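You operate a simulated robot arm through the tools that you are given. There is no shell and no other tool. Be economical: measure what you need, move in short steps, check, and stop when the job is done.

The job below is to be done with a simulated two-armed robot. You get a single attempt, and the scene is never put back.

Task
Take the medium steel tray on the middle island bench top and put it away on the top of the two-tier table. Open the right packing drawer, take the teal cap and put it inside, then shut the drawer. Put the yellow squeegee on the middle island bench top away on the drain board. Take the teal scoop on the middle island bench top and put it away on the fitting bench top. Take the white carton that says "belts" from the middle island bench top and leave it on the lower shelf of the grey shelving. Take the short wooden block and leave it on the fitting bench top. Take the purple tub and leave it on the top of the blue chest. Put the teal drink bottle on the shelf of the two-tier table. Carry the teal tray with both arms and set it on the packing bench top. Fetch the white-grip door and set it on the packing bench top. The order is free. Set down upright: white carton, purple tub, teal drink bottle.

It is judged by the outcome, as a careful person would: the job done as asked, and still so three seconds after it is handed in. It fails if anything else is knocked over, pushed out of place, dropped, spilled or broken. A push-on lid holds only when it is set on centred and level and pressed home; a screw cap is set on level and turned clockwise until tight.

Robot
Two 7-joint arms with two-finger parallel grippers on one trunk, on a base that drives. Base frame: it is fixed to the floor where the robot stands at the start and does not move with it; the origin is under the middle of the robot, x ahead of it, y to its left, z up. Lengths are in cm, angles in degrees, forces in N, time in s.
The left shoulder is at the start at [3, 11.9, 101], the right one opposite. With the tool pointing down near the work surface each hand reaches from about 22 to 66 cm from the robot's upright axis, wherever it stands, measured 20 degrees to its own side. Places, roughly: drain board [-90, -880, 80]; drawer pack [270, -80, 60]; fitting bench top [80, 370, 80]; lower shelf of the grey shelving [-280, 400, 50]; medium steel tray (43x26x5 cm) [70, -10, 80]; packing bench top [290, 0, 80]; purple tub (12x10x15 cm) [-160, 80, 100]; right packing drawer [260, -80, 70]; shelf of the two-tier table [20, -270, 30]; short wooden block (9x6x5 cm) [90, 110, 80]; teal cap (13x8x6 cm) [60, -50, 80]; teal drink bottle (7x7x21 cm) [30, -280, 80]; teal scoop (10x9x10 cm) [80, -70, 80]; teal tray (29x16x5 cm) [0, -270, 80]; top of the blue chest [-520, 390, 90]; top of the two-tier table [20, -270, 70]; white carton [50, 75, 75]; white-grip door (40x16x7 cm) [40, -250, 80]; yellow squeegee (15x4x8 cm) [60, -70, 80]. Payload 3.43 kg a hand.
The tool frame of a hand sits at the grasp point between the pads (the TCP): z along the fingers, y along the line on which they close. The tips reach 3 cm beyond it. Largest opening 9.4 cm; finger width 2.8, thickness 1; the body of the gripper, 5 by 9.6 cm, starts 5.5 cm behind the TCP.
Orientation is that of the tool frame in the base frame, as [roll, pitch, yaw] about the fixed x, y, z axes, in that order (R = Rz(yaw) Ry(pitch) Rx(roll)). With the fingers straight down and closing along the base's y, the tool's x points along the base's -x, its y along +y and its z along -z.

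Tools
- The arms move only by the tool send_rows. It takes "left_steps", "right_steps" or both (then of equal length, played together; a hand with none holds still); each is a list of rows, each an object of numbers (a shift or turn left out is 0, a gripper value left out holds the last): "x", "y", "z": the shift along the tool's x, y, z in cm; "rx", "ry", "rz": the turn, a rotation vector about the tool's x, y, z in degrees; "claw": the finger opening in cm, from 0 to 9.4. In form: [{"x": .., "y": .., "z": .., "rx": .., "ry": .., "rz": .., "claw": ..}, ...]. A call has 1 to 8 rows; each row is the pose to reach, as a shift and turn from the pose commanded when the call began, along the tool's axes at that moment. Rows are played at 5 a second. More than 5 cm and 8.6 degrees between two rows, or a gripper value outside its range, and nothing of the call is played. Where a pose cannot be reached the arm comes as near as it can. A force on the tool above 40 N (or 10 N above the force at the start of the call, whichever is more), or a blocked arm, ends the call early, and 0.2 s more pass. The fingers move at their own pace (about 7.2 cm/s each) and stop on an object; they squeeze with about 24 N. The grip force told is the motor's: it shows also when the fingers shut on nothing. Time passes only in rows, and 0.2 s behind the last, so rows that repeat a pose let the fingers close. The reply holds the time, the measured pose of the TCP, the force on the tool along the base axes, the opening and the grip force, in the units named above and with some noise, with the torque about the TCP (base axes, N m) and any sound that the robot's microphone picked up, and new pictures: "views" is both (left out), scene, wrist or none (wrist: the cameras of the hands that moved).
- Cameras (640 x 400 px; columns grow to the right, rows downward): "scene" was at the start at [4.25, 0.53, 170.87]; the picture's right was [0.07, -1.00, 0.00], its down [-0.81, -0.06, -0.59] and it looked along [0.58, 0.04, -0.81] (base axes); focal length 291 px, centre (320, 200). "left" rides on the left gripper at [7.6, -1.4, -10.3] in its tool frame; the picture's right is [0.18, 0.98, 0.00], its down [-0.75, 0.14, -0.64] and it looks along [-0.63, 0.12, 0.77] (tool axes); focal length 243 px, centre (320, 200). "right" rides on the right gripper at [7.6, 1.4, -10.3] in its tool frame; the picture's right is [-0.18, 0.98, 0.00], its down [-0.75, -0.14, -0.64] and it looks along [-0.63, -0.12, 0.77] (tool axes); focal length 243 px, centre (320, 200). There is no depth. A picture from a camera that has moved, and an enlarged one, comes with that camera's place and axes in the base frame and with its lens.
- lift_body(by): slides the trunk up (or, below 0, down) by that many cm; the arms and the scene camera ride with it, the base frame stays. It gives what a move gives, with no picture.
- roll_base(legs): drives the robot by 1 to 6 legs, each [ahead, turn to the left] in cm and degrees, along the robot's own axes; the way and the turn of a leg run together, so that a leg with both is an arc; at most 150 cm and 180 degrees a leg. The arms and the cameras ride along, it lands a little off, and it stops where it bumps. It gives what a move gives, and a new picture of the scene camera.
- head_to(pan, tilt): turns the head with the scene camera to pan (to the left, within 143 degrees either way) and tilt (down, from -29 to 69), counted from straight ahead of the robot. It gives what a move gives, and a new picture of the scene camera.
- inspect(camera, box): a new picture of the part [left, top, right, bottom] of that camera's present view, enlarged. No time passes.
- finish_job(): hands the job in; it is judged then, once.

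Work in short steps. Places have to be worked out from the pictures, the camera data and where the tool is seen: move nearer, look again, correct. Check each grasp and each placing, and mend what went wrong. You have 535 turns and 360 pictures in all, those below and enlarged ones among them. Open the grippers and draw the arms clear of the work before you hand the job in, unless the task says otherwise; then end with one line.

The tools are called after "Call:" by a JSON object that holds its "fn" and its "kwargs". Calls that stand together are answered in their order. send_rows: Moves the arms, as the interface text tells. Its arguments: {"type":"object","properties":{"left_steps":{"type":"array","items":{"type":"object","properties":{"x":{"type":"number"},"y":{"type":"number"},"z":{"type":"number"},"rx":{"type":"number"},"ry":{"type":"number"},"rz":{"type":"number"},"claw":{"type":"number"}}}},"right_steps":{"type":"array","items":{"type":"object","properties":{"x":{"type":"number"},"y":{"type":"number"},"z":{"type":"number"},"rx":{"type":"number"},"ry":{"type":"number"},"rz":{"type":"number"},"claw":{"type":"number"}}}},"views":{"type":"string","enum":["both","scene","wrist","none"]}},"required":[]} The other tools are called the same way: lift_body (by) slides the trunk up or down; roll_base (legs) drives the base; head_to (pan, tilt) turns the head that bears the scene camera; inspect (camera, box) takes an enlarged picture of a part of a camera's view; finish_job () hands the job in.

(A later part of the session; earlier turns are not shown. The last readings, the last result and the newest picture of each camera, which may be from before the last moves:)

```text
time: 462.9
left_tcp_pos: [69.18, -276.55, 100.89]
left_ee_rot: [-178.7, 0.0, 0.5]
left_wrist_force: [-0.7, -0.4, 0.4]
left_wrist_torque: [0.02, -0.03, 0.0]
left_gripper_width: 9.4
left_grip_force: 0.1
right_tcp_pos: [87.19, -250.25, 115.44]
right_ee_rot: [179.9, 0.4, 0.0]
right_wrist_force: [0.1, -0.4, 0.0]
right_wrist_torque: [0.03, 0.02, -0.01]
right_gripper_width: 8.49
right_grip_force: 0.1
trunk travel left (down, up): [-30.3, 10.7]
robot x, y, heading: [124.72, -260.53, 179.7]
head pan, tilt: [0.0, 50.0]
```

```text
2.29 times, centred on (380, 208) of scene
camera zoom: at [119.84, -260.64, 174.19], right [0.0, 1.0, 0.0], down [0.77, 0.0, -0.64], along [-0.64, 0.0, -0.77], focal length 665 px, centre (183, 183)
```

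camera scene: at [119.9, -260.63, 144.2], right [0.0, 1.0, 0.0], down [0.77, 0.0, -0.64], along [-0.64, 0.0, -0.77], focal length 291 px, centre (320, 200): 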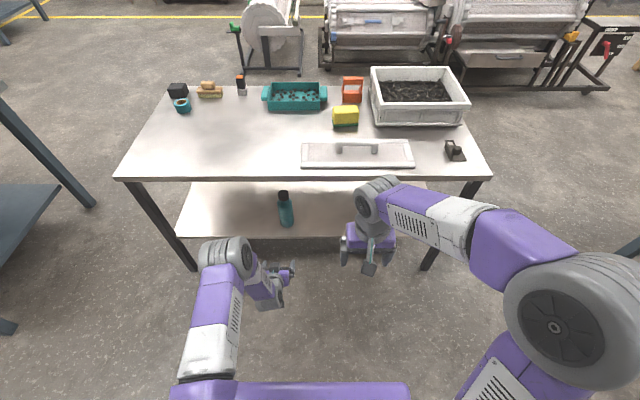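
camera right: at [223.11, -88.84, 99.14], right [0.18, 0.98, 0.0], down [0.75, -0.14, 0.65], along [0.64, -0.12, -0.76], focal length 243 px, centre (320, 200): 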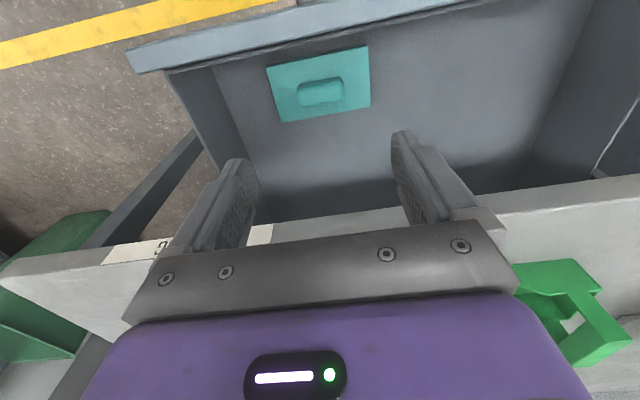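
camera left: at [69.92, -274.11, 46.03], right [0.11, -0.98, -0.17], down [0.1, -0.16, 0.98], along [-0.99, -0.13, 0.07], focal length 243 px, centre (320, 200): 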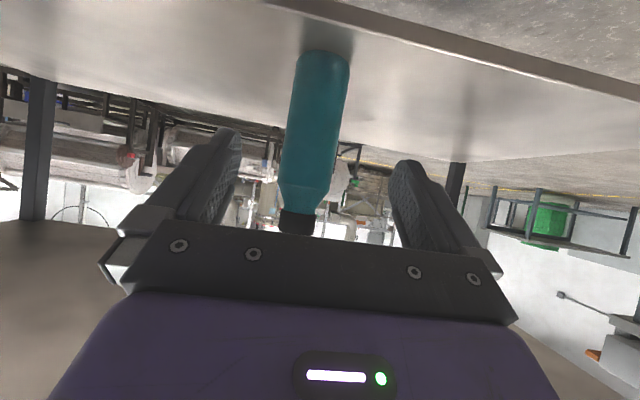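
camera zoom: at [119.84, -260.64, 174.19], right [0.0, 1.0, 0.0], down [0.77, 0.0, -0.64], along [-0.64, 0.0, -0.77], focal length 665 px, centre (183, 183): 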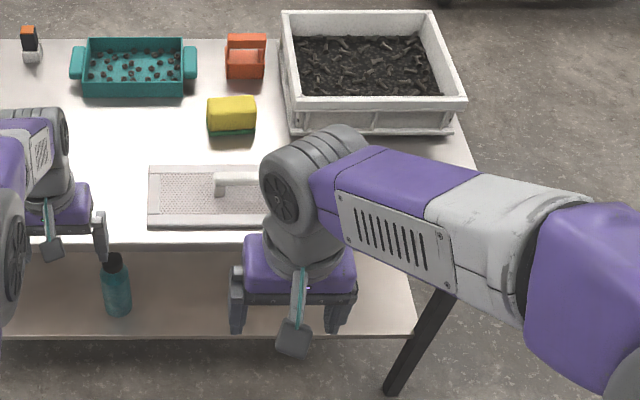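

Door's white grip bar is at ≈(42.7,-248,81), along y. Roll in and turn the right hand 90°.

Call:
{"fn": "roll_base", "kwargs": {"legs": [[29, 0]]}}

Call:
{"fn": "send_rows", "kwargs": {"right_steps": [{"x": -1.8, "rz": 8.5, "claw": 9.4}, {"x": -3.6, "rz": 17}, {"x": -5.4, "rz": 25.5}, {"x": -7.2, "rz": 34}, {"x": -9, "rz": 42.5}, {"x": -10.8, "rz": 51}, {"x": -12.6, "y": -1, "rz": 59.5}, {"x": -15, "y": -2, "rz": 68}], "views": "none"}}

Call:
{"fn": "send_rows", "kwargs": {"right_steps": [{"rz": 8}, {"rz": 16}, {"rz": 22}], "views": "both"}}

```text
time: 464.9
left_tcp_pos: [40.0, -276.29, 100.83]
left_ee_rot: [-178.7, 0.0, 0.3]
left_wrist_force: [-0.3, 0.0, 0.0]
left_wrist_torque: [0.01, -0.03, -0.01]
left_gripper_width: 9.41
left_grip_force: 0.1
right_tcp_pos: [58.35, -250.07, 115.36]
right_ee_rot: [-180.0, 0.3, -0.2]
right_wrist_force: [0.0, 0.6, 0.7]
right_wrist_torque: [0.0, 0.01, 0.03]
right_gripper_width: 8.53
right_grip_force: 0.1
trunk travel left (down, up): [-30.3, 10.7]
robot x, y, heading: [95.51, -260.66, 179.7]
head pan, tilt: [0.0, 50.0]
camera scene: at [90.81, -260.49, 174.19], right [0.01, 1.0, 0.0], down [0.77, 0.0, -0.64], along [-0.64, 0.0, -0.77], focal length 291 px, centre (320, 200)
```

scene: 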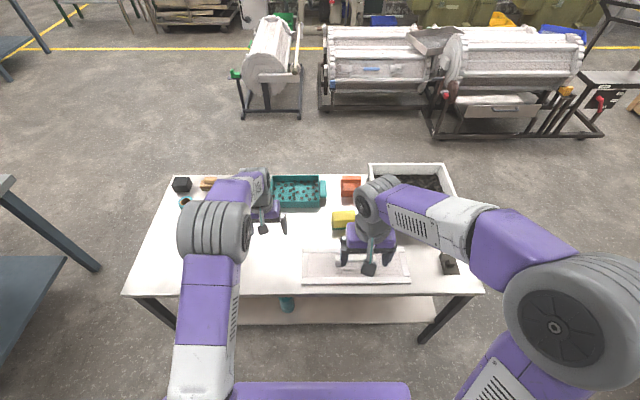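

```text
time: 466.7
left_tcp_pos: [39.91, -276.14, 100.77]
left_ee_rot: [-178.8, -0.1, 0.4]
left_wrist_force: [0.1, -0.2, -0.4]
left_wrist_torque: [0.01, -0.01, 0.05]
left_gripper_width: 9.4
left_grip_force: 0.1
right_tcp_pos: [43.16, -248.13, 115.67]
right_ee_rot: [179.7, 0.0, -68.3]
right_wrist_force: [0.0, 0.5, 0.4]
right_wrist_torque: [-0.02, 0.02, -0.01]
right_gripper_width: 9.39
right_grip_force: 0.0
trunk travel left (down, up): [-30.3, 10.7]
robot x, y, heading: [95.54, -260.37, 179.7]
head pan, tilt: [0.0, 50.0]
```

```text
time: 467.5
left_tcp_pos: [40.05, -276.23, 100.86]
left_ee_rot: [-178.6, 0.0, 0.5]
left_wrist_force: [0.4, -0.4, 0.1]
left_wrist_torque: [0.02, 0.01, -0.03]
left_gripper_width: 9.38
left_grip_force: 0.1
right_tcp_pos: [43.33, -248.09, 115.61]
right_ee_rot: [179.6, 0.0, -90.3]
right_wrist_force: [0.0, 0.2, 0.4]
right_wrist_torque: [-0.01, -0.01, 0.0]
right_gripper_width: 9.4
right_grip_force: 0.1
trunk travel left (down, up): [-30.3, 10.7]
robot x, y, heading: [95.57, -260.72, 179.7]
head pan, tilt: [0.0, 50.0]
camera scene: at [90.87, -260.5, 174.2], right [0.01, 1.0, 0.0], down [0.77, 0.0, -0.64], along [-0.64, 0.0, -0.77], focal length 291 px, centre (320, 200)
camera right: at [41.93, -255.8, 125.79], right [-0.98, 0.19, 0.01], down [0.15, 0.75, 0.64], along [0.12, 0.63, -0.77], focal length 243 px, centre (320, 200)
```

scene: 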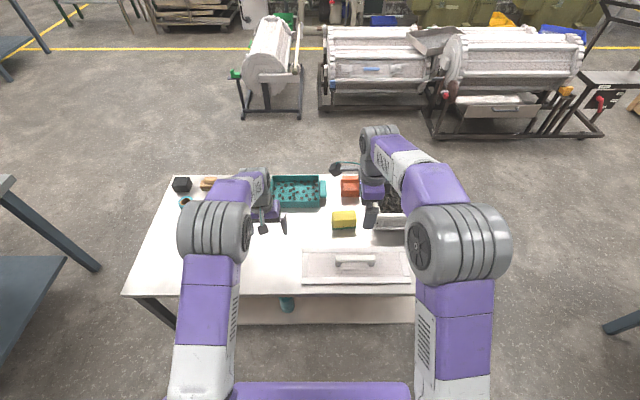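
right: 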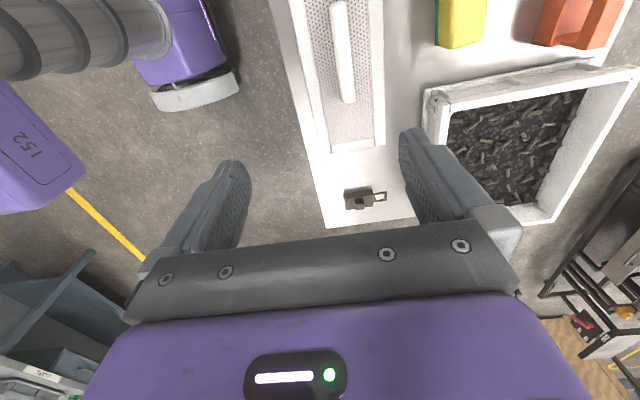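

Handle centre at (39.5,-247.7). Move over and descend to z≈93.

Call:
{"fn": "send_rows", "kwargs": {"right_steps": [{"x": -0.4, "y": 3.8}, {"x": -0.4, "y": 3.8, "z": 5}, {"x": -0.4, "y": 3.8, "z": 10}, {"x": -0.4, "y": 3.8, "z": 15}, {"x": -0.4, "y": 3.8, "z": 19.5}, {"x": -0.4, "y": 3.8, "z": 23}], "views": "wrist"}}

```text
time: 468.9
left_tcp_pos: [40.09, -276.24, 100.78]
left_ee_rot: [-178.7, -0.1, 0.5]
left_wrist_force: [-1.0, 0.1, -0.2]
left_wrist_torque: [0.0, 0.0, -0.02]
left_gripper_width: 9.38
left_grip_force: 0.1
right_tcp_pos: [39.31, -247.52, 92.58]
right_ee_rot: [179.6, -0.1, -90.2]
right_wrist_force: [0.2, -0.1, -0.4]
right_wrist_torque: [0.0, -0.05, 0.03]
right_gripper_width: 9.39
right_grip_force: 0.1
trunk travel left (down, up): [-30.3, 10.7]
robot x, y, heading: [95.68, -260.46, 179.8]
head pan, tilt: [0.0, 50.0]
camera right: at [38.0, -255.4, 102.83], right [-0.98, 0.19, 0.01], down [0.15, 0.75, 0.64], along [0.12, 0.63, -0.77], focal length 243 px, centre (320, 200)
```

right: 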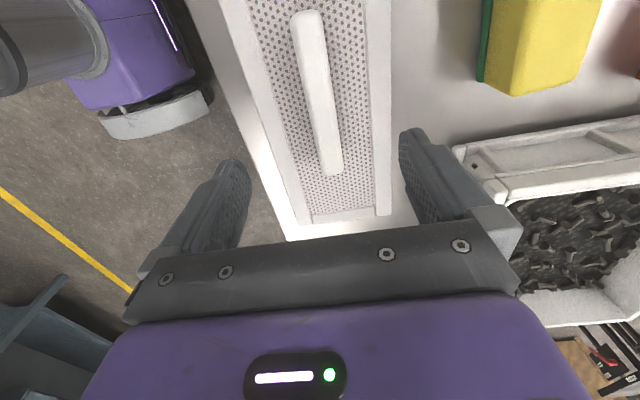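

Centered on the bar. Descend to TCP z≈81.3 and grip.

Call:
{"fn": "send_rows", "kwargs": {"right_steps": [{"z": 4}, {"z": 8}, {"z": 11.2}, {"z": 11.2, "claw": 0}, {"z": 11.2, "claw": 0}, {"z": 11.2, "claw": 0}, {"z": 11.2, "claw": 0}], "views": "wrist"}}

```text
time: 470.5
left_tcp_pos: [40.1, -276.24, 100.76]
left_ee_rot: [-178.7, 0.0, 0.4]
left_wrist_force: [0.3, 0.8, 0.3]
left_wrist_torque: [-0.01, -0.01, 0.0]
left_gripper_width: 9.4
left_grip_force: 0.0
right_tcp_pos: [39.28, -247.69, 81.42]
right_ee_rot: [179.6, -0.1, -90.3]
right_wrist_force: [-1.6, 0.0, 0.8]
right_wrist_torque: [-0.06, -0.2, 0.16]
right_gripper_width: 2.6
right_grip_force: 24.2
trunk travel left (down, up): [-30.3, 10.7]
robot x, y, heading: [95.68, -260.49, 179.5]
head pan, tilt: [0.0, 50.0]
camera right: at [37.98, -255.54, 91.72], right [-0.98, 0.19, 0.01], down [0.15, 0.75, 0.64], along [0.12, 0.63, -0.77], focal length 243 px, centre (320, 200)
```

right: 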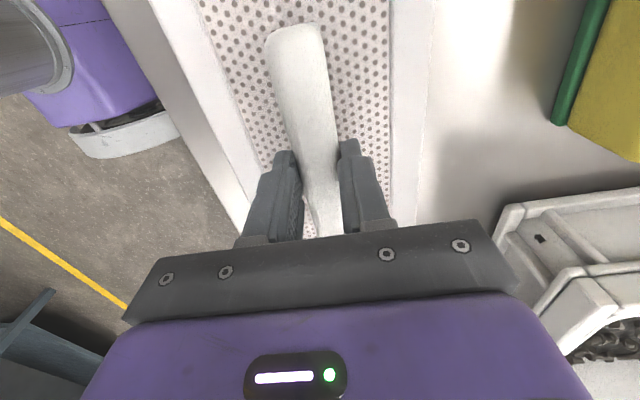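

Gripped (2.6 cm). Lift straight up 3 cm and check balance.

Call:
{"fn": "send_rows", "kwargs": {"right_steps": [{"z": -1}, {"z": -2}, {"z": -3}, {"z": -4}], "views": "both"}}

```text
time: 471.5
left_tcp_pos: [40.03, -276.25, 100.86]
left_ee_rot: [-178.7, 0.1, 0.3]
left_wrist_force: [-0.1, 0.5, 0.4]
left_wrist_torque: [0.02, 0.01, 0.01]
left_gripper_width: 9.39
left_grip_force: 0.0
right_tcp_pos: [39.36, -247.52, 85.42]
right_ee_rot: [179.7, 0.0, -90.2]
right_wrist_force: [-0.1, -0.5, -4.4]
right_wrist_torque: [-0.03, 0.01, -0.01]
right_gripper_width: 2.59
right_grip_force: 24.1
trunk travel left (down, up): [-30.3, 10.7]
robot x, y, heading: [95.89, -260.62, 179.6]
head pan, tilt: [0.0, 50.0]
camera scene: at [90.85, -260.48, 174.19], right [0.01, 1.0, 0.0], down [0.77, 0.0, -0.64], along [-0.64, 0.0, -0.77], focal length 291 px, centre (320, 200)
camera right: at [37.91, -255.36, 95.59], right [-0.98, 0.19, 0.01], down [0.15, 0.75, 0.64], along [0.12, 0.63, -0.77], focal length 243 px, centre (320, 200)
```

scene: 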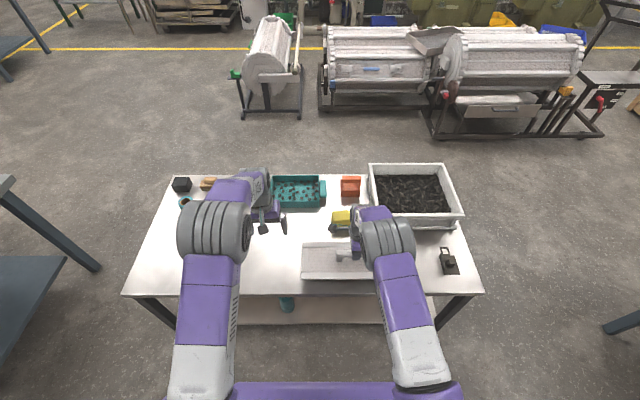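
right: 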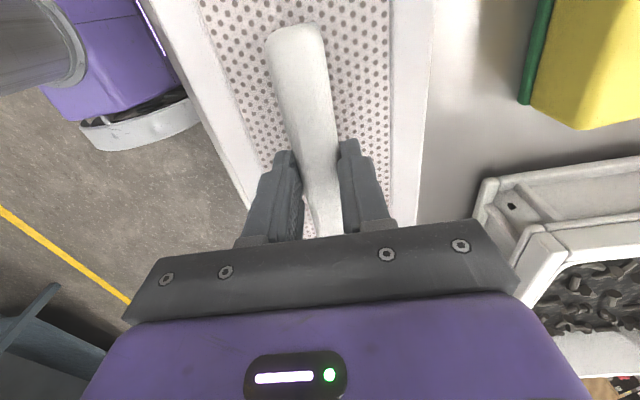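

Balanced. Raise, then drive back.

Call:
{"fn": "send_rows", "kwargs": {"right_steps": [{"z": -5}, {"z": -10}, {"z": -15}, {"z": -20}, {"z": -21, "y": -4}, {"z": -22, "y": -8}], "views": "none"}}

```text
time: 472.9
left_tcp_pos: [40.17, -276.23, 100.81]
left_ee_rot: [-178.7, 0.0, 0.4]
left_wrist_force: [0.8, 0.1, 0.4]
left_wrist_torque: [0.03, 0.04, -0.02]
left_gripper_width: 9.39
left_grip_force: 0.1
right_tcp_pos: [47.55, -247.47, 107.39]
right_ee_rot: [179.6, -0.1, -90.2]
right_wrist_force: [0.0, -0.6, -3.9]
right_wrist_torque: [0.0, 0.03, 0.0]
right_gripper_width: 2.58
right_grip_force: 24.5
trunk travel left (down, up): [-30.3, 10.7]
robot x, y, heading: [95.62, -260.52, 179.7]
head pan, tilt: [0.0, 50.0]
```

Call:
{"fn": "roll_base", "kwargs": {"legs": [[-38, 0], [0, -110], [150, 0], [0, 20], [72, 0], [0, -90]]}}

```text
time: 495.3
left_tcp_pos: [249.61, -39.52, 100.79]
left_ee_rot: [-178.7, 0.0, 177.2]
left_wrist_force: [1.0, -0.4, -0.2]
left_wrist_torque: [-0.05, 0.0, -0.02]
left_gripper_width: 9.41
left_grip_force: 0.2
right_tcp_pos: [240.8, -67.72, 107.39]
right_ee_rot: [179.7, 0.0, 86.7]
right_wrist_force: [0.3, -0.5, -4.4]
right_wrist_torque: [0.05, -0.01, 0.03]
right_gripper_width: 2.57
right_grip_force: 24.7
trunk travel left (down, up): [-30.3, 10.7]
robot x, y, heading: [193.06, -52.4, -3.1]
head pan, tilt: [0.0, 50.0]
camera scene: at [198.02, -52.63, 174.19], right [-0.06, -1.0, 0.0], down [-0.76, 0.04, -0.64], along [0.64, -0.04, -0.77], focal length 291 px, centre (320, 200)
```

scene: 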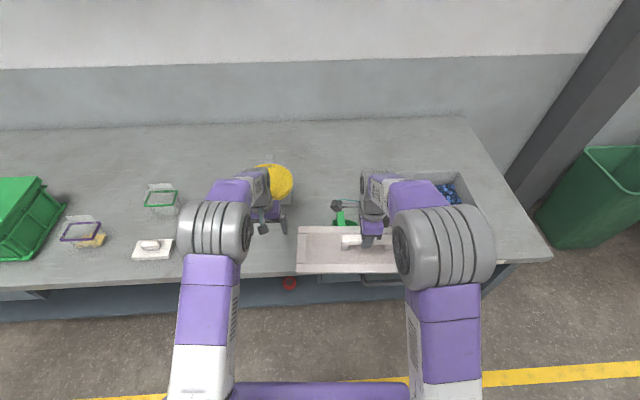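

Too near the funnel; back off and look at the left half of the packing bench for space.

Call:
{"fn": "roll_base", "kwargs": {"legs": [[-25, 0]]}}

Call:
{"fn": "head_to", "kwargs": {"pan": 40, "tilt": 35}}

```text
time: 497.1
left_tcp_pos: [224.92, -37.84, 100.83]
left_ee_rot: [-178.7, 0.0, 177.6]
left_wrist_force: [0.4, -0.8, 0.2]
left_wrist_torque: [-0.01, -0.03, -0.01]
left_gripper_width: 9.4
left_grip_force: 0.2
right_tcp_pos: [216.13, -66.1, 107.31]
right_ee_rot: [179.6, -0.1, 87.1]
right_wrist_force: [-0.4, -0.8, -4.7]
right_wrist_torque: [0.05, 0.0, 0.01]
right_gripper_width: 2.6
right_grip_force: 24.0
trunk travel left (down, up): [-30.3, 10.7]
robot x, y, heading: [169.05, -50.9, -3.2]
head pan, tilt: [0.0, 50.0]
camera scene: at [173.29, -51.21, 174.19], right [-0.05, -1.0, 0.0], down [-0.76, 0.04, -0.64], along [0.64, -0.03, -0.77], focal length 291 px, centre (320, 200)
```

scene: 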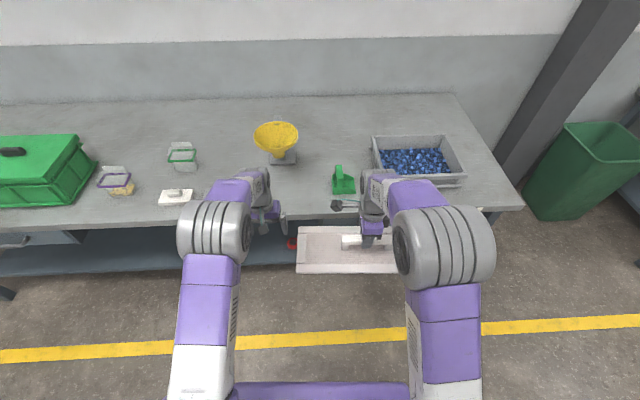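

```text
time: 498.1
left_tcp_pos: [224.92, -37.85, 100.82]
left_ee_rot: [-178.7, 0.0, 177.7]
left_wrist_force: [1.1, 0.8, -0.3]
left_wrist_torque: [-0.01, 0.01, 0.02]
left_gripper_width: 9.41
left_grip_force: 0.2
right_tcp_pos: [216.0, -66.03, 107.31]
right_ee_rot: [179.6, -0.1, 87.1]
right_wrist_force: [-0.3, 0.2, -3.0]
right_wrist_torque: [0.01, 0.03, 0.02]
right_gripper_width: 2.56
right_grip_force: 23.7
trunk travel left (down, up): [-30.3, 10.7]
robot x, y, heading: [168.55, -51.24, -2.9]
head pan, tilt: [40.0, 35.0]
camera scene: at [172.69, -45.51, 176.37], right [0.6, -0.8, 0.0], down [-0.46, -0.34, -0.82], along [0.65, 0.49, -0.57], focal length 291 px, centre (320, 200)
```

scene: 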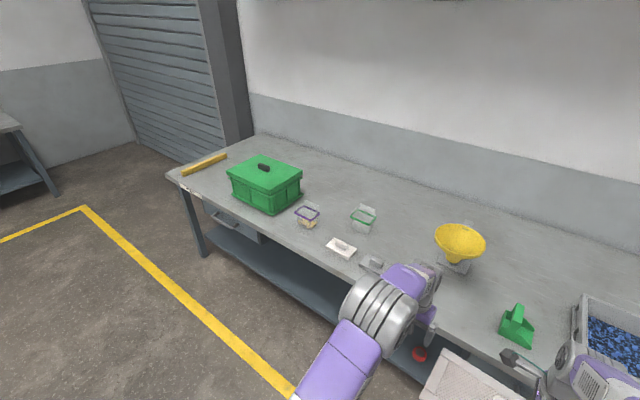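

Free area at the bench's left end between green box and yellow stick (y≈80–122). I'll turn the door 90° in hand (long axis forward) and place it around (267,106). First rotate the wrist.

Call:
{"fn": "send_rows", "kwargs": {"right_steps": [{"rz": -8.5}, {"rz": -17}, {"rz": -25.5}, {"rz": -34}, {"rz": -42.5}, {"rz": -51}, {"rz": -59.5}, {"rz": -68}], "views": "none"}}

Call:
{"fn": "send_rows", "kwargs": {"right_steps": [{"rz": -8.5}, {"rz": -17}, {"rz": -22}], "left_steps": [{"z": -3, "x": 4}, {"z": -6, "x": 8}, {"z": -9, "x": 12}], "views": "none"}}

Call:
{"fn": "roll_base", "kwargs": {"legs": [[0, 93], [150, 0], [23, 0], [0, -90]]}}

Call:
{"fn": "head_to", "kwargs": {"pan": 0, "tilt": 45}}

```text
time: 499.9
left_tcp_pos: [224.91, -37.91, 100.88]
left_ee_rot: [-178.7, -0.1, 177.8]
left_wrist_force: [0.0, 0.3, 0.8]
left_wrist_torque: [-0.01, -0.01, -0.02]
left_gripper_width: 9.39
left_grip_force: 0.1
right_tcp_pos: [216.06, -66.16, 107.38]
right_ee_rot: [179.8, 0.3, 155.2]
right_wrist_force: [-0.5, 0.2, -3.1]
right_wrist_torque: [-0.01, 0.03, -0.02]
right_gripper_width: 2.59
right_grip_force: 24.4
trunk travel left (down, up): [-30.3, 10.7]
robot x, y, heading: [168.65, -51.07, -3.1]
head pan, tilt: [40.0, 35.0]
```

```text
time: 500.8
left_tcp_pos: [212.64, -36.95, 109.91]
left_ee_rot: [-178.5, 0.0, 177.7]
left_wrist_force: [-0.7, -0.6, 0.0]
left_wrist_torque: [0.0, -0.01, -0.02]
left_gripper_width: 9.4
left_grip_force: 0.1
right_tcp_pos: [215.99, -66.12, 107.37]
right_ee_rot: [179.9, 0.4, 177.2]
right_wrist_force: [0.0, 0.4, -4.5]
right_wrist_torque: [0.03, 0.03, 0.0]
right_gripper_width: 2.56
right_grip_force: 24.1
trunk travel left (down, up): [-30.3, 10.7]
robot x, y, heading: [168.32, -50.86, -2.9]
head pan, tilt: [40.0, 35.0]
```

```text
time: 517.3
left_tcp_pos: [211.46, 140.27, 109.81]
left_ee_rot: [-178.7, 0.0, -178.7]
left_wrist_force: [-1.4, 0.2, -0.5]
left_wrist_torque: [0.0, -0.03, -0.04]
left_gripper_width: 9.43
left_grip_force: 0.2
right_tcp_pos: [216.39, 111.4, 107.29]
right_ee_rot: [179.9, 0.3, -179.4]
right_wrist_force: [0.9, -0.2, -4.1]
right_wrist_torque: [-0.01, 0.03, -0.03]
right_gripper_width: 2.55
right_grip_force: 23.6
trunk travel left (down, up): [-30.3, 10.7]
robot x, y, heading: [167.99, 123.92, 0.4]
head pan, tilt: [40.0, 35.0]
camera scene: at [171.8, 129.31, 176.37], right [0.65, -0.76, 0.0], down [-0.44, -0.37, -0.82], along [0.62, 0.53, -0.57], focal length 291 px, centre (320, 200)
```

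scene: 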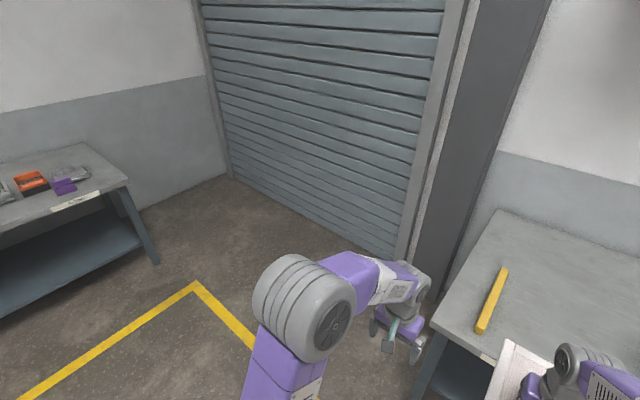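

```text
time: 518.4
left_tcp_pos: [211.35, 140.27, 109.95]
left_ee_rot: [-178.7, -0.1, -178.7]
left_wrist_force: [0.1, 0.4, 0.4]
left_wrist_torque: [0.0, -0.02, 0.0]
left_gripper_width: 9.4
left_grip_force: 0.0
right_tcp_pos: [216.37, 111.43, 107.18]
right_ee_rot: [179.9, 0.2, -179.3]
right_wrist_force: [-0.3, 0.3, -3.4]
right_wrist_torque: [0.01, 0.03, 0.0]
right_gripper_width: 2.57
right_grip_force: 23.6
trunk travel left (down, up): [-30.3, 10.7]
robot x, y, heading: [167.83, 123.65, 0.5]
head pan, tilt: [0.0, 45.0]
camera scene: at [173.24, 123.69, 174.89], right [0.01, -1.0, 0.0], down [-0.71, -0.01, -0.71], along [0.71, 0.01, -0.71], focal length 291 px, centre (320, 200)
```

scene: 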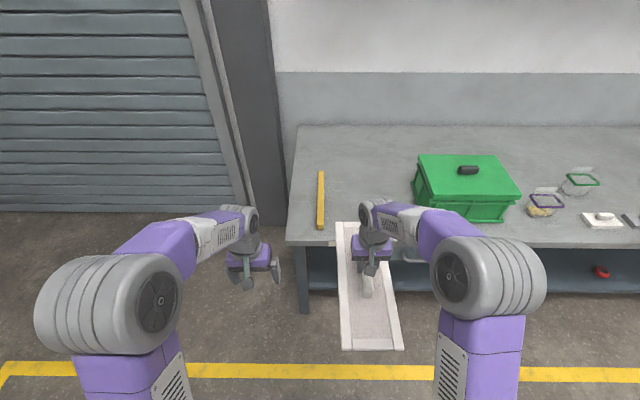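

Clear spot confirmed. Roll in 41 cm.

Call:
{"fn": "roll_base", "kwargs": {"legs": [[41, -0.5]]}}

Call:
{"fn": "send_rows", "kwargs": {"right_steps": [{"x": -2, "y": -2.5}, {"x": -4, "y": -5}, {"x": -6, "y": -7.5}, {"x": -8.5, "y": -9.5}, {"x": -8.5, "y": -9.5, "z": 4}, {"x": -8.5, "y": -9.5, "z": 8}], "views": "both"}}

```text
time: 520.9
left_tcp_pos: [252.23, 140.52, 109.88]
left_ee_rot: [-178.7, -0.1, -179.0]
left_wrist_force: [0.4, -0.3, 0.2]
left_wrist_torque: [-0.01, 0.03, -0.02]
left_gripper_width: 9.43
left_grip_force: 0.0
right_tcp_pos: [257.11, 111.76, 107.33]
right_ee_rot: [179.9, 0.3, -179.4]
right_wrist_force: [0.2, 0.4, -4.0]
right_wrist_torque: [0.0, -0.01, 0.01]
right_gripper_width: 2.57
right_grip_force: 23.9
trunk travel left (down, up): [-30.3, 10.7]
robot x, y, heading: [209.04, 124.07, 0.4]
head pan, tilt: [0.0, 45.0]
camera scene: at [213.99, 124.04, 174.88], right [0.01, -1.0, 0.0], down [-0.71, -0.01, -0.71], along [0.71, 0.01, -0.71], focal length 291 px, centre (320, 200)
```

scene: 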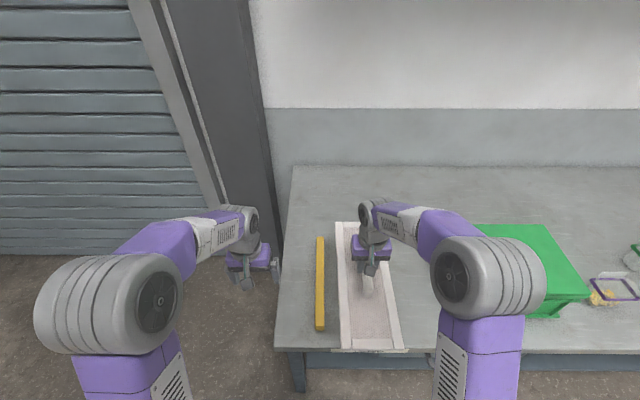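

```text
time: 522.3
left_tcp_pos: [252.29, 140.42, 109.76]
left_ee_rot: [-178.6, -0.1, -178.9]
left_wrist_force: [-0.4, -0.4, -0.3]
left_wrist_torque: [-0.03, 0.02, 0.0]
left_gripper_width: 9.41
left_grip_force: 0.0
right_tcp_pos: [265.88, 102.39, 99.21]
right_ee_rot: [179.9, 0.2, -179.6]
right_wrist_force: [0.3, -0.4, -3.3]
right_wrist_torque: [0.0, 0.03, 0.0]
right_gripper_width: 2.59
right_grip_force: 24.7
trunk travel left (down, up): [-30.3, 10.7]
robot x, y, heading: [208.9, 124.44, 0.2]
head pan, tilt: [0.0, 45.0]
camera scene: at [214.06, 123.98, 174.88], right [0.01, -1.0, 0.0], down [-0.71, -0.01, -0.71], along [0.71, 0.01, -0.71], focal length 291 px, centre (320, 200)
camera right: at [258.28, 103.55, 109.38], right [0.17, 0.98, 0.0], down [0.75, -0.14, 0.65], along [0.64, -0.11, -0.76], focal length 243 px, centre (320, 200)
```

scene: 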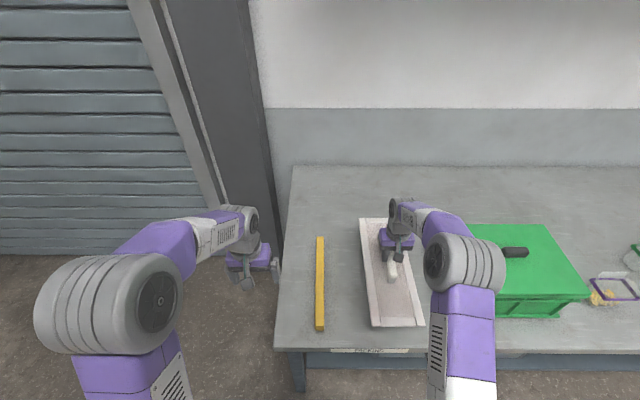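
right: 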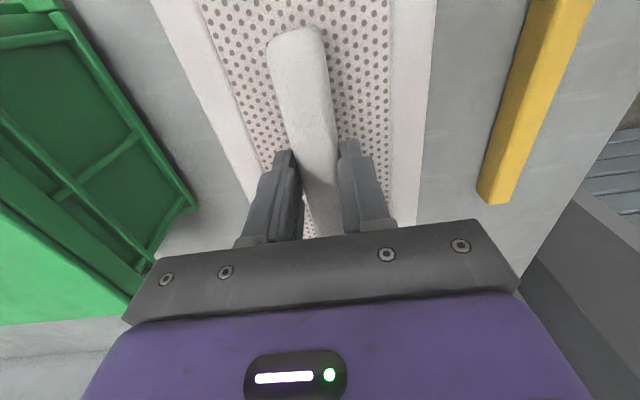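

Good position; nudge forward 1.5 and lower via the trunk (rigid, avoids elbow swing near the green box).

Call:
{"fn": "send_rows", "kwargs": {"right_steps": [{"x": -1.5, "y": -0.5}], "views": "none"}}

Call:
{"fn": "lift_body", "kwargs": {"by": -9}}

Call:
{"fn": "inspect", "kwargs": {"camera": "right", "box": [0, 0, 640, 400]}}

```text
time: 522.7
left_tcp_pos: [252.43, 140.6, 109.79]
left_ee_rot: [-178.7, -0.1, -178.9]
left_wrist_force: [-0.4, 0.3, -0.9]
left_wrist_torque: [0.02, 0.03, 0.01]
left_gripper_width: 9.39
left_grip_force: 0.0
right_tcp_pos: [267.49, 101.85, 99.3]
right_ee_rot: [179.9, 0.2, -179.6]
right_wrist_force: [0.7, -0.4, -4.0]
right_wrist_torque: [-0.02, 0.01, -0.03]
right_gripper_width: 2.57
right_grip_force: 24.0
trunk travel left (down, up): [-30.3, 10.7]
robot x, y, heading: [208.94, 124.21, 0.7]
head pan, tilt: [0.0, 45.0]
```

```text
time: 524.0
left_tcp_pos: [252.11, 140.54, 100.84]
left_ee_rot: [-178.7, 0.0, -178.9]
left_wrist_force: [0.8, 0.1, 0.0]
left_wrist_torque: [0.01, 0.0, -0.02]
left_gripper_width: 9.38
left_grip_force: 0.1
right_tcp_pos: [267.45, 102.06, 90.37]
right_ee_rot: [179.9, 0.2, -179.5]
right_wrist_force: [-0.2, 0.5, -4.2]
right_wrist_torque: [-0.01, 0.03, 0.0]
right_gripper_width: 2.58
right_grip_force: 24.4
trunk travel left (down, up): [-21.3, 19.7]
robot x, y, heading: [208.89, 124.04, 0.7]
head pan, tilt: [0.0, 45.0]
```

```text
1.00 times, centred on (320, 200) of right (not enlarged: the box is as wide or as high as the picture)
camera zoom: at [259.72, 103.14, 100.47], right [0.17, 0.98, 0.0], down [0.75, -0.14, 0.65], along [0.64, -0.11, -0.76], focal length 243 px, centre (320, 200)
```

zoom: 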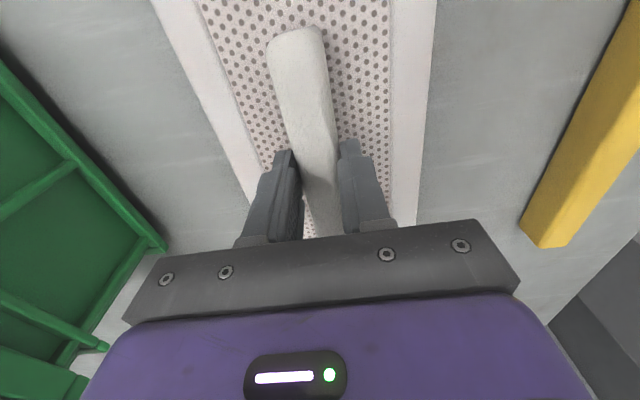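

Call:
{"fn": "lift_body", "kwargs": {"by": -1.2}}

Call:
{"fn": "lift_body", "kwargs": {"by": -0.6}}

```text
time: 524.6
left_tcp_pos: [252.14, 140.56, 99.58]
left_ee_rot: [-178.7, 0.0, -178.9]
left_wrist_force: [-0.3, 0.6, -0.4]
left_wrist_torque: [-0.01, -0.01, 0.03]
left_gripper_width: 9.39
left_grip_force: 0.1
right_tcp_pos: [267.31, 102.02, 89.1]
right_ee_rot: [179.9, 0.3, -179.5]
right_wrist_force: [-0.5, 0.0, -3.6]
right_wrist_torque: [0.0, 0.01, 0.0]
right_gripper_width: 2.58
right_grip_force: 23.7
trunk travel left (down, up): [-20.1, 20.9]
robot x, y, heading: [209.08, 123.92, 0.5]
head pan, tilt: [0.0, 45.0]
```

```text
time: 525.1
left_tcp_pos: [252.19, 140.53, 99.02]
left_ee_rot: [-178.6, -0.1, -178.9]
left_wrist_force: [0.5, 0.5, -0.9]
left_wrist_torque: [0.01, 0.03, -0.01]
left_gripper_width: 9.4
left_grip_force: 0.0
right_tcp_pos: [267.37, 101.89, 88.57]
right_ee_rot: [179.9, 0.4, -179.5]
right_wrist_force: [-0.7, 0.2, -4.4]
right_wrist_torque: [0.0, 0.05, 0.01]
right_gripper_width: 2.59
right_grip_force: 24.1
trunk travel left (down, up): [-19.5, 21.5]
robot x, y, heading: [208.68, 124.23, 0.4]
head pan, tilt: [0.0, 45.0]
```

Call:
{"fn": "lift_body", "kwargs": {"by": -0.6}}

Call:
{"fn": "lift_body", "kwargs": {"by": -0.5}}

```text
time: 525.7
left_tcp_pos: [252.11, 140.54, 98.58]
left_ee_rot: [-178.7, 0.0, -179.0]
left_wrist_force: [0.1, 1.5, -0.7]
left_wrist_torque: [-0.03, 0.01, 0.02]
left_gripper_width: 9.4
left_grip_force: 0.1
right_tcp_pos: [267.38, 101.94, 87.94]
right_ee_rot: [179.8, 0.3, -179.5]
right_wrist_force: [0.3, 1.0, -4.8]
right_wrist_torque: [0.01, 0.0, 0.0]
right_gripper_width: 2.61
right_grip_force: 24.4
trunk travel left (down, up): [-18.9, 22.1]
robot x, y, heading: [208.98, 124.26, 0.1]
head pan, tilt: [0.0, 45.0]
```

```text
time: 526.2
left_tcp_pos: [252.08, 140.49, 98.04]
left_ee_rot: [-178.5, 0.0, -178.9]
left_wrist_force: [0.7, 0.4, -0.4]
left_wrist_torque: [-0.01, -0.01, 0.03]
left_gripper_width: 9.4
left_grip_force: 0.1
right_tcp_pos: [267.46, 101.94, 87.49]
right_ee_rot: [179.9, 0.4, -179.5]
right_wrist_force: [-1.5, -0.5, 3.4]
right_wrist_torque: [-0.09, 0.05, 0.0]
right_gripper_width: 2.57
right_grip_force: 24.0
trunk travel left (down, up): [-18.4, 22.6]
robot x, y, heading: [208.63, 123.64, 0.3]
head pan, tilt: [0.0, 45.0]
```

Contact reached. Release and rise with the arm then trunk.

Call:
{"fn": "send_rows", "kwargs": {"right_steps": [{"z": 0.15}, {"z": 0.15, "claw": 7}, {"z": 0.15, "claw": 7}, {"z": -3, "claw": 7}, {"z": -7, "claw": 7}], "views": "none"}}

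Call:
{"fn": "lift_body", "kwargs": {"by": 18}}

Call:
{"fn": "roll_base", "kwargs": {"legs": [[-40, 0]]}}

```text
time: 527.4
left_tcp_pos: [252.04, 140.49, 97.99]
left_ee_rot: [-178.6, 0.1, -178.9]
left_wrist_force: [0.4, 0.5, 0.5]
left_wrist_torque: [0.02, -0.03, -0.02]
left_gripper_width: 9.4
left_grip_force: 0.1
right_tcp_pos: [267.44, 101.82, 94.45]
right_ee_rot: [-180.0, 0.4, -179.4]
right_wrist_force: [0.0, -0.7, 0.6]
right_wrist_torque: [-0.02, -0.04, -0.01]
right_gripper_width: 6.99
right_grip_force: 0.0
trunk travel left (down, up): [-18.4, 22.6]
robot x, y, heading: [209.34, 124.14, 0.6]
head pan, tilt: [0.0, 45.0]
```

```text
time: 529.4
left_tcp_pos: [252.2, 140.68, 116.01]
left_ee_rot: [-178.6, 0.0, -178.9]
left_wrist_force: [0.4, 0.1, 0.4]
left_wrist_torque: [-0.03, -0.02, -0.01]
left_gripper_width: 9.41
left_grip_force: 0.1
right_tcp_pos: [267.35, 101.81, 112.4]
right_ee_rot: [179.9, 0.3, -179.5]
right_wrist_force: [0.4, -0.7, -0.3]
right_wrist_torque: [0.06, 0.03, -0.02]
right_gripper_width: 7.0
right_grip_force: 0.1
trunk travel left (down, up): [-36.4, 4.6]
robot x, y, heading: [208.67, 124.03, 0.6]
head pan, tilt: [0.0, 45.0]
```

```text
time: 531.9
left_tcp_pos: [212.77, 140.22, 116.08]
left_ee_rot: [-178.6, 0.1, -178.9]
left_wrist_force: [-0.5, 0.3, -0.4]
left_wrist_torque: [-0.02, 0.03, -0.02]
left_gripper_width: 9.39
left_grip_force: 0.0
right_tcp_pos: [227.77, 101.55, 112.35]
right_ee_rot: [179.9, 0.3, -179.5]
right_wrist_force: [-0.8, -0.8, 0.4]
right_wrist_torque: [0.01, -0.01, 0.04]
right_gripper_width: 7.0
right_grip_force: 0.1
trunk travel left (down, up): [-36.4, 4.6]
robot x, y, heading: [169.39, 123.58, 0.2]
head pan, tilt: [0.0, 45.0]
camera scene: at [174.39, 123.75, 180.99], right [0.01, -1.0, 0.0], down [-0.71, 0.0, -0.71], along [0.71, 0.0, -0.71], focal length 291 px, centre (320, 200)
```

scene: 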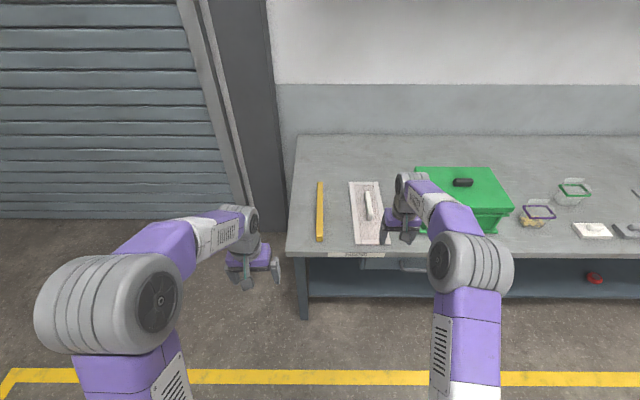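

Door placed neatly. Now drive around to the west side of the two-tier table for the teal tray.

Call:
{"fn": "roll_base", "kwargs": {"legs": [[0, -90], [150, 0], [125, 0], [0, -90], [150, 0], [85, 0]]}}

```text
time: 564.1
left_tcp_pos: [-110.42, -167.27, 115.96]
left_ee_rot: [-178.5, 0.0, 0.2]
left_wrist_force: [-0.1, -0.3, -0.1]
left_wrist_torque: [0.02, -0.01, 0.04]
left_gripper_width: 9.37
left_grip_force: 0.1
right_tcp_pos: [-124.98, -128.23, 112.41]
right_ee_rot: [179.9, 0.4, -0.3]
right_wrist_force: [-0.3, -0.8, -0.3]
right_wrist_torque: [0.0, -0.03, 0.01]
right_gripper_width: 7.0
right_grip_force: 0.0
trunk travel left (down, up): [-36.4, 4.6]
robot x, y, heading: [-66.56, -151.18, 179.7]
head pan, tilt: [0.0, 45.0]
camera scene: at [-71.95, -151.27, 180.99], right [0.01, 1.0, 0.0], down [0.71, -0.01, -0.71], along [-0.71, 0.01, -0.71], focal length 291 px, centre (320, 200)
```

scene: 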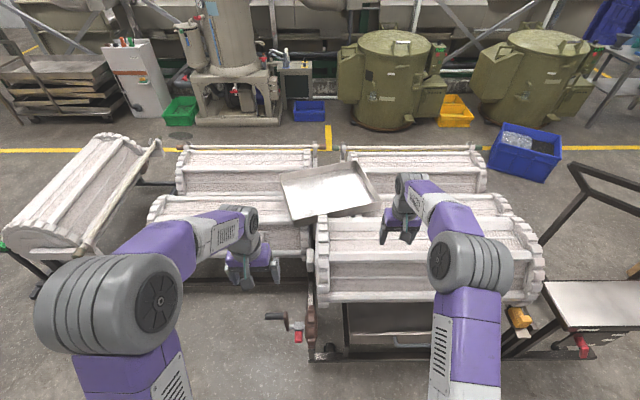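

Call:
{"fn": "roll_base", "kwargs": {"legs": [[0, 90], [118, 0], [0, 90]]}}

Call:
{"fn": "head_to", "kwargs": {"pan": 0, "tilt": 52}}

```text
time: 577.7
left_tcp_pos: [-21.19, -254.76, 115.98]
left_ee_rot: [-178.6, 0.0, -179.6]
left_wrist_force: [-0.7, -0.4, 0.0]
left_wrist_torque: [0.02, 0.03, -0.01]
left_gripper_width: 9.4
left_grip_force: 0.1
right_tcp_pos: [-6.5, -293.58, 112.38]
right_ee_rot: [180.0, 0.4, 179.7]
right_wrist_force: [-0.4, 0.1, -0.2]
right_wrist_torque: [0.02, 0.02, 0.0]
right_gripper_width: 7.0
right_grip_force: 0.1
trunk travel left (down, up): [-36.4, 4.6]
robot x, y, heading: [-64.46, -270.68, -0.2]
head pan, tilt: [0.0, 45.0]
camera scene: at [-59.61, -270.74, 180.99], right [0.0, -1.0, 0.0], down [-0.71, 0.0, -0.71], along [0.71, 0.0, -0.71], focal length 291 px, centre (320, 200)
```

scene: 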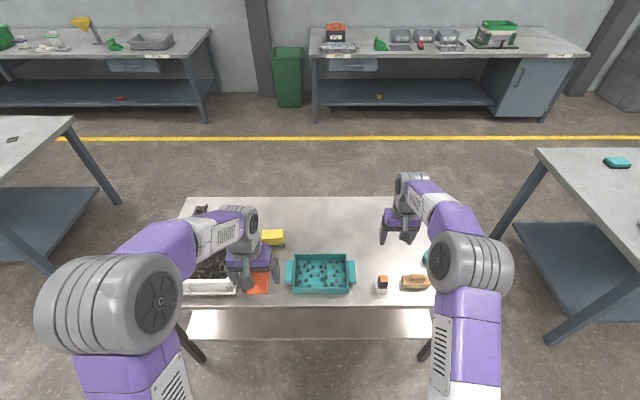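

```text
time: 578.4
left_tcp_pos: [-21.24, -254.73, 115.93]
left_ee_rot: [-178.7, 0.1, -179.5]
left_wrist_force: [-0.1, 0.8, 0.4]
left_wrist_torque: [-0.02, -0.01, -0.02]
left_gripper_width: 9.39
left_grip_force: 0.1
right_tcp_pos: [-6.37, -293.61, 112.35]
right_ee_rot: [179.9, 0.4, 179.8]
right_wrist_force: [0.1, 0.0, 0.3]
right_wrist_torque: [0.03, -0.01, -0.02]
right_gripper_width: 7.01
right_grip_force: 0.0
trunk travel left (down, up): [-36.4, 4.6]
robot x, y, heading: [-64.54, -270.94, -0.1]
head pan, tilt: [0.0, 52.0]
camera scene: at [-60.23, -270.75, 180.03], right [0.0, -1.0, 0.0], down [-0.79, 0.0, -0.62], along [0.62, 0.0, -0.79], focal length 291 px, centre (320, 200)
```

scene: 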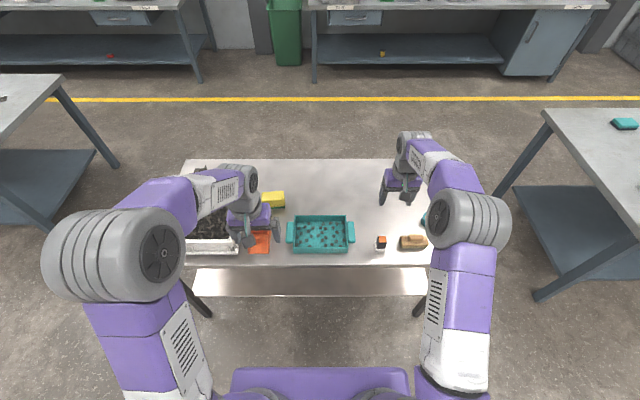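

Call:
{"fn": "inspect", "kwargs": {"camera": "scene", "box": [240, 190, 420, 280]}}

Call:
{"fn": "inspect", "kwargs": {"camera": "right", "box": [0, 0, 640, 400]}}

```text
3.56 times, centred on (330, 235) of scene
camera zoom: at [-60.23, -270.75, 180.03], right [0.0, -1.0, 0.0], down [-0.79, 0.0, -0.62], along [0.62, 0.0, -0.79], focal length 1034 px, centre (284, 76)
```

zoom: 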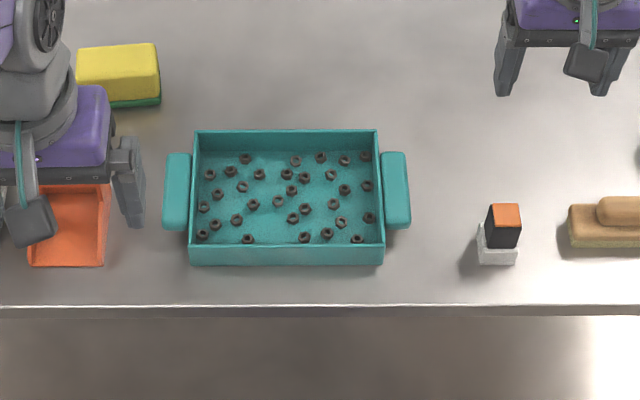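

```text
1.00 times, centred on (320, 200) of right (not enlarged: the box is as wide or as high as the picture)
camera zoom: at [-14.12, -292.35, 122.55], right [0.19, 0.98, 0.0], down [0.75, -0.14, 0.65], along [0.64, -0.12, -0.76], focal length 243 px, centre (320, 200)
```

zoom: 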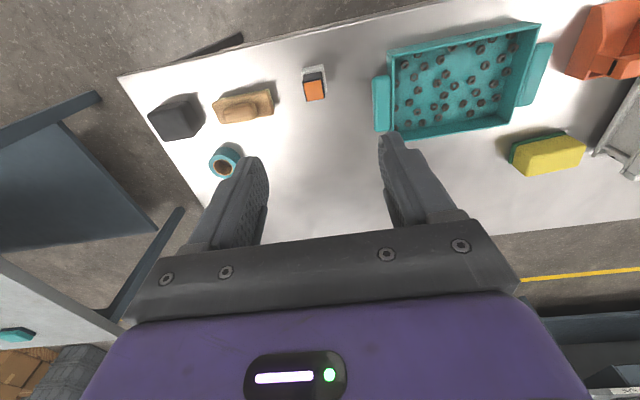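

The tray holds nuts, so it must stay level. I'll pinch each end (wall + tab) from above with fingers closing along y. Roll forward 16 cm.

Call:
{"fn": "roll_base", "kwargs": {"legs": [[16, 0]]}}

```text
time: 579.8
left_tcp_pos: [-5.49, -254.54, 115.99]
left_ee_rot: [-178.7, 0.0, -179.3]
left_wrist_force: [-0.4, 0.0, -0.1]
left_wrist_torque: [-0.02, 0.03, 0.02]
left_gripper_width: 9.39
left_grip_force: 0.0
right_tcp_pos: [9.41, -293.38, 112.29]
right_ee_rot: [179.9, 0.4, -179.9]
right_wrist_force: [0.0, 0.6, 0.1]
right_wrist_torque: [0.0, 0.02, 0.0]
right_gripper_width: 7.0
right_grip_force: 0.0
trunk travel left (down, up): [-36.4, 4.6]
robot x, y, heading: [-48.75, -270.85, -0.2]
head pan, tilt: [0.0, 52.0]
camera scene: at [-44.42, -270.76, 180.03], right [0.0, -1.0, 0.0], down [-0.79, 0.0, -0.62], along [0.62, 0.0, -0.79], focal length 291 px, centre (320, 200)
```

scene: 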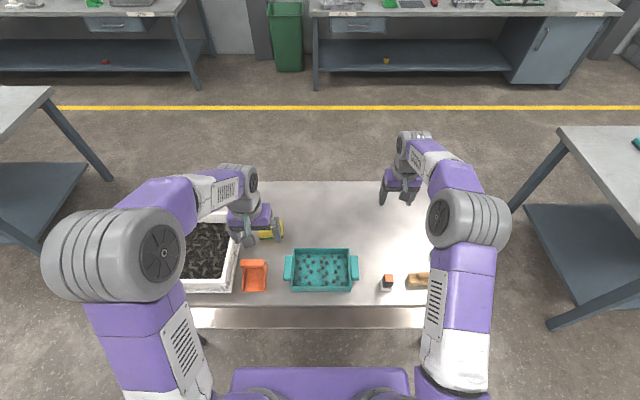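

Call:
{"fn": "lift_body", "kwargs": {"by": -9}}

Call:
{"fn": "send_rows", "kwargs": {"left_steps": [{"x": -2.5, "y": -1.5, "claw": 7.6}, {"x": -5, "y": -3}, {"x": -8.1, "y": -4.5}, {"x": -8.1, "y": -4.5, "z": 5}, {"x": -8.1, "y": -4.5, "z": 10}, {"x": -8.1, "y": -4.5, "z": 15}], "right_steps": [{"x": 2.3, "y": 3.5, "claw": 7.6}, {"x": 4.6, "y": 7}, {"x": 6.8, "y": 10.5}, {"x": 6.8, "y": 10.5, "z": 4}, {"x": 6.8, "y": 10.5, "z": 8}, {"x": 6.8, "y": 10.5, "z": 11}], "views": "both"}}

```text
time: 581.0
left_tcp_pos: [-5.54, -254.54, 106.99]
left_ee_rot: [-178.5, 0.0, -179.2]
left_wrist_force: [-0.8, 0.4, 0.7]
left_wrist_torque: [0.03, 0.03, 0.0]
left_gripper_width: 9.4
left_grip_force: 0.1
right_tcp_pos: [9.42, -293.31, 103.48]
right_ee_rot: [179.8, 0.4, -179.9]
right_wrist_force: [-0.2, -0.3, -0.5]
right_wrist_torque: [-0.03, 0.0, 0.0]
right_gripper_width: 6.99
right_grip_force: 0.1
trunk travel left (down, up): [-27.4, 13.6]
robot x, y, heading: [-49.08, -270.74, 0.0]
head pan, tilt: [0.0, 52.0]
```

```text
time: 582.5
left_tcp_pos: [2.83, -259.38, 91.69]
left_ee_rot: [-178.7, -0.1, -179.2]
left_wrist_force: [0.4, -0.6, 0.1]
left_wrist_torque: [-0.02, 0.01, 0.01]
left_gripper_width: 7.6
left_grip_force: 0.0
right_tcp_pos: [2.74, -282.76, 92.35]
right_ee_rot: [180.0, 0.3, -179.9]
right_wrist_force: [0.2, -0.6, 0.1]
right_wrist_torque: [-0.01, 0.01, -0.03]
right_gripper_width: 7.6
right_grip_force: 0.1
trunk travel left (down, up): [-27.4, 13.6]
robot x, y, heading: [-49.17, -270.44, -0.1]
head pan, tilt: [0.0, 52.0]
camera scene: at [-44.29, -270.77, 171.02], right [0.0, -1.0, 0.0], down [-0.79, 0.0, -0.61], along [0.61, 0.0, -0.79], focal length 291 px, centre (320, 200)
camera right: at [-4.95, -281.56, 102.53], right [0.18, 0.98, 0.0], down [0.75, -0.14, 0.65], along [0.64, -0.12, -0.76], focal length 243 px, centre (320, 200)
camera left: at [-4.82, -260.68, 101.91], right [-0.2, 0.98, -0.02], down [0.75, 0.17, 0.64], along [0.63, 0.11, -0.77], focal length 243 px, centre (320, 200)
```

scene: 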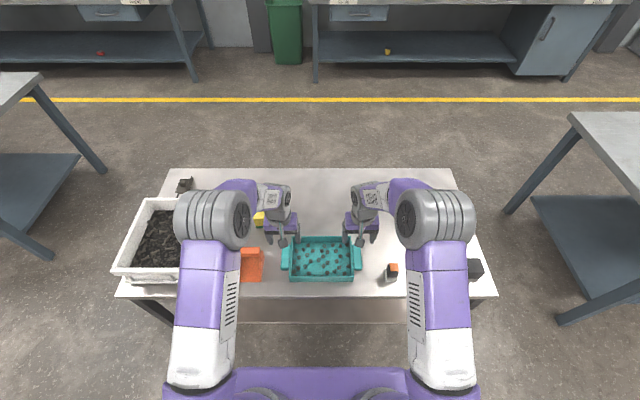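
right: 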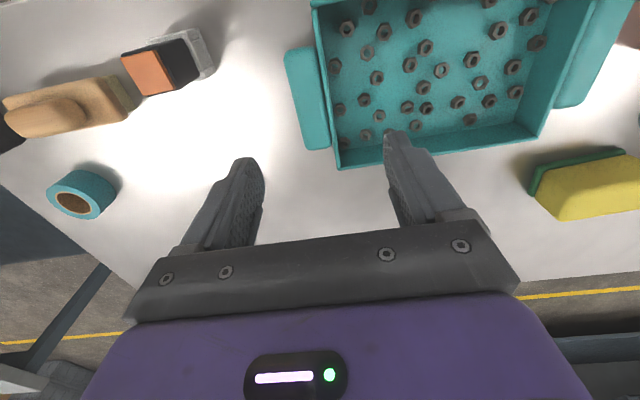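
left: 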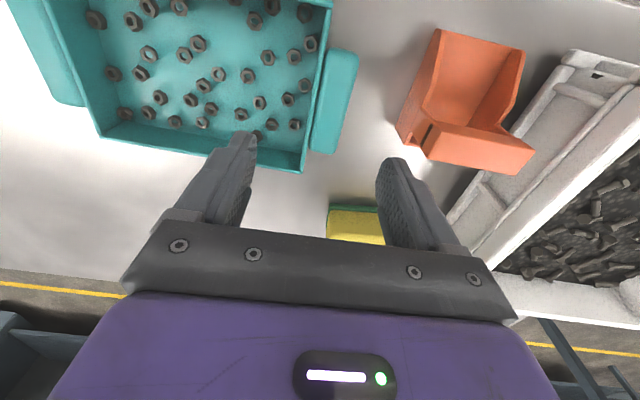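

Adjust laterally (left +1, right −0.7) and go down to just above the rim.

Call:
{"fn": "send_rows", "kwargs": {"left_steps": [{"y": 1, "z": 3}, {"y": 1, "z": 6}, {"y": 1, "z": 8.7}], "right_steps": [{"y": -0.7, "z": 3}, {"y": -0.7, "z": 6}, {"y": -0.7, "z": 9.3}], "views": "wrist"}}

```text
time: 583.2
left_tcp_pos: [2.64, -258.63, 83.06]
left_ee_rot: [-178.6, -0.1, -179.2]
left_wrist_force: [0.2, 0.5, 0.1]
left_wrist_torque: [0.0, 0.0, 0.01]
left_gripper_width: 7.59
left_grip_force: 0.0
right_tcp_pos: [2.83, -283.77, 83.0]
right_ee_rot: [179.9, 0.3, -179.9]
right_wrist_force: [-0.3, 0.0, 0.5]
right_wrist_torque: [0.03, -0.02, 0.0]
right_gripper_width: 7.61
right_grip_force: 0.0
trunk travel left (down, up): [-27.4, 13.6]
robot x, y, heading: [-48.93, -270.87, -0.2]
head pan, tilt: [0.0, 52.0]
camera right: at [-4.85, -282.34, 93.17], right [0.18, 0.98, 0.0], down [0.75, -0.14, 0.65], along [0.64, -0.12, -0.76], focal length 243 px, centre (320, 200)
camera left: at [-4.97, -259.75, 93.33], right [-0.2, 0.98, -0.02], down [0.75, 0.17, 0.64], along [0.63, 0.11, -0.77], focal length 243 px, centre (320, 200)
```

right: 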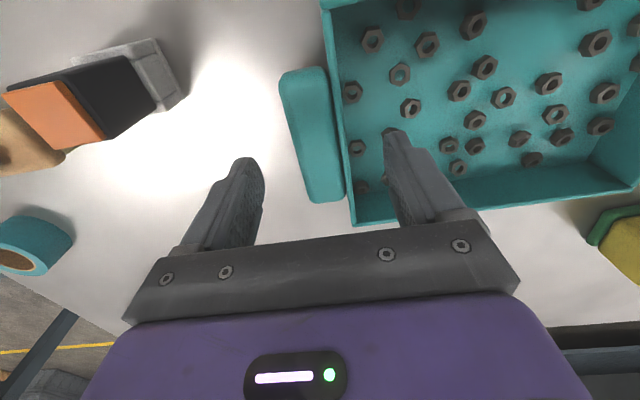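
left: 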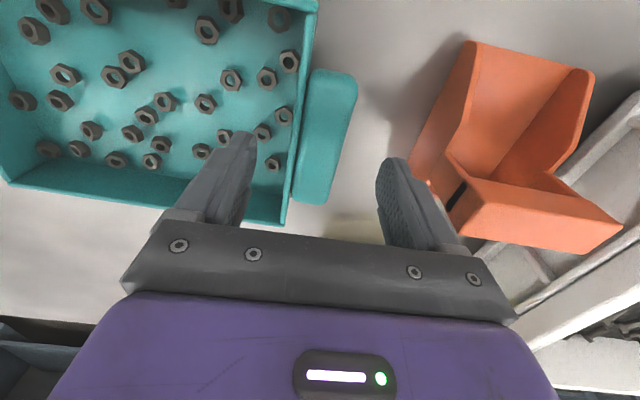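

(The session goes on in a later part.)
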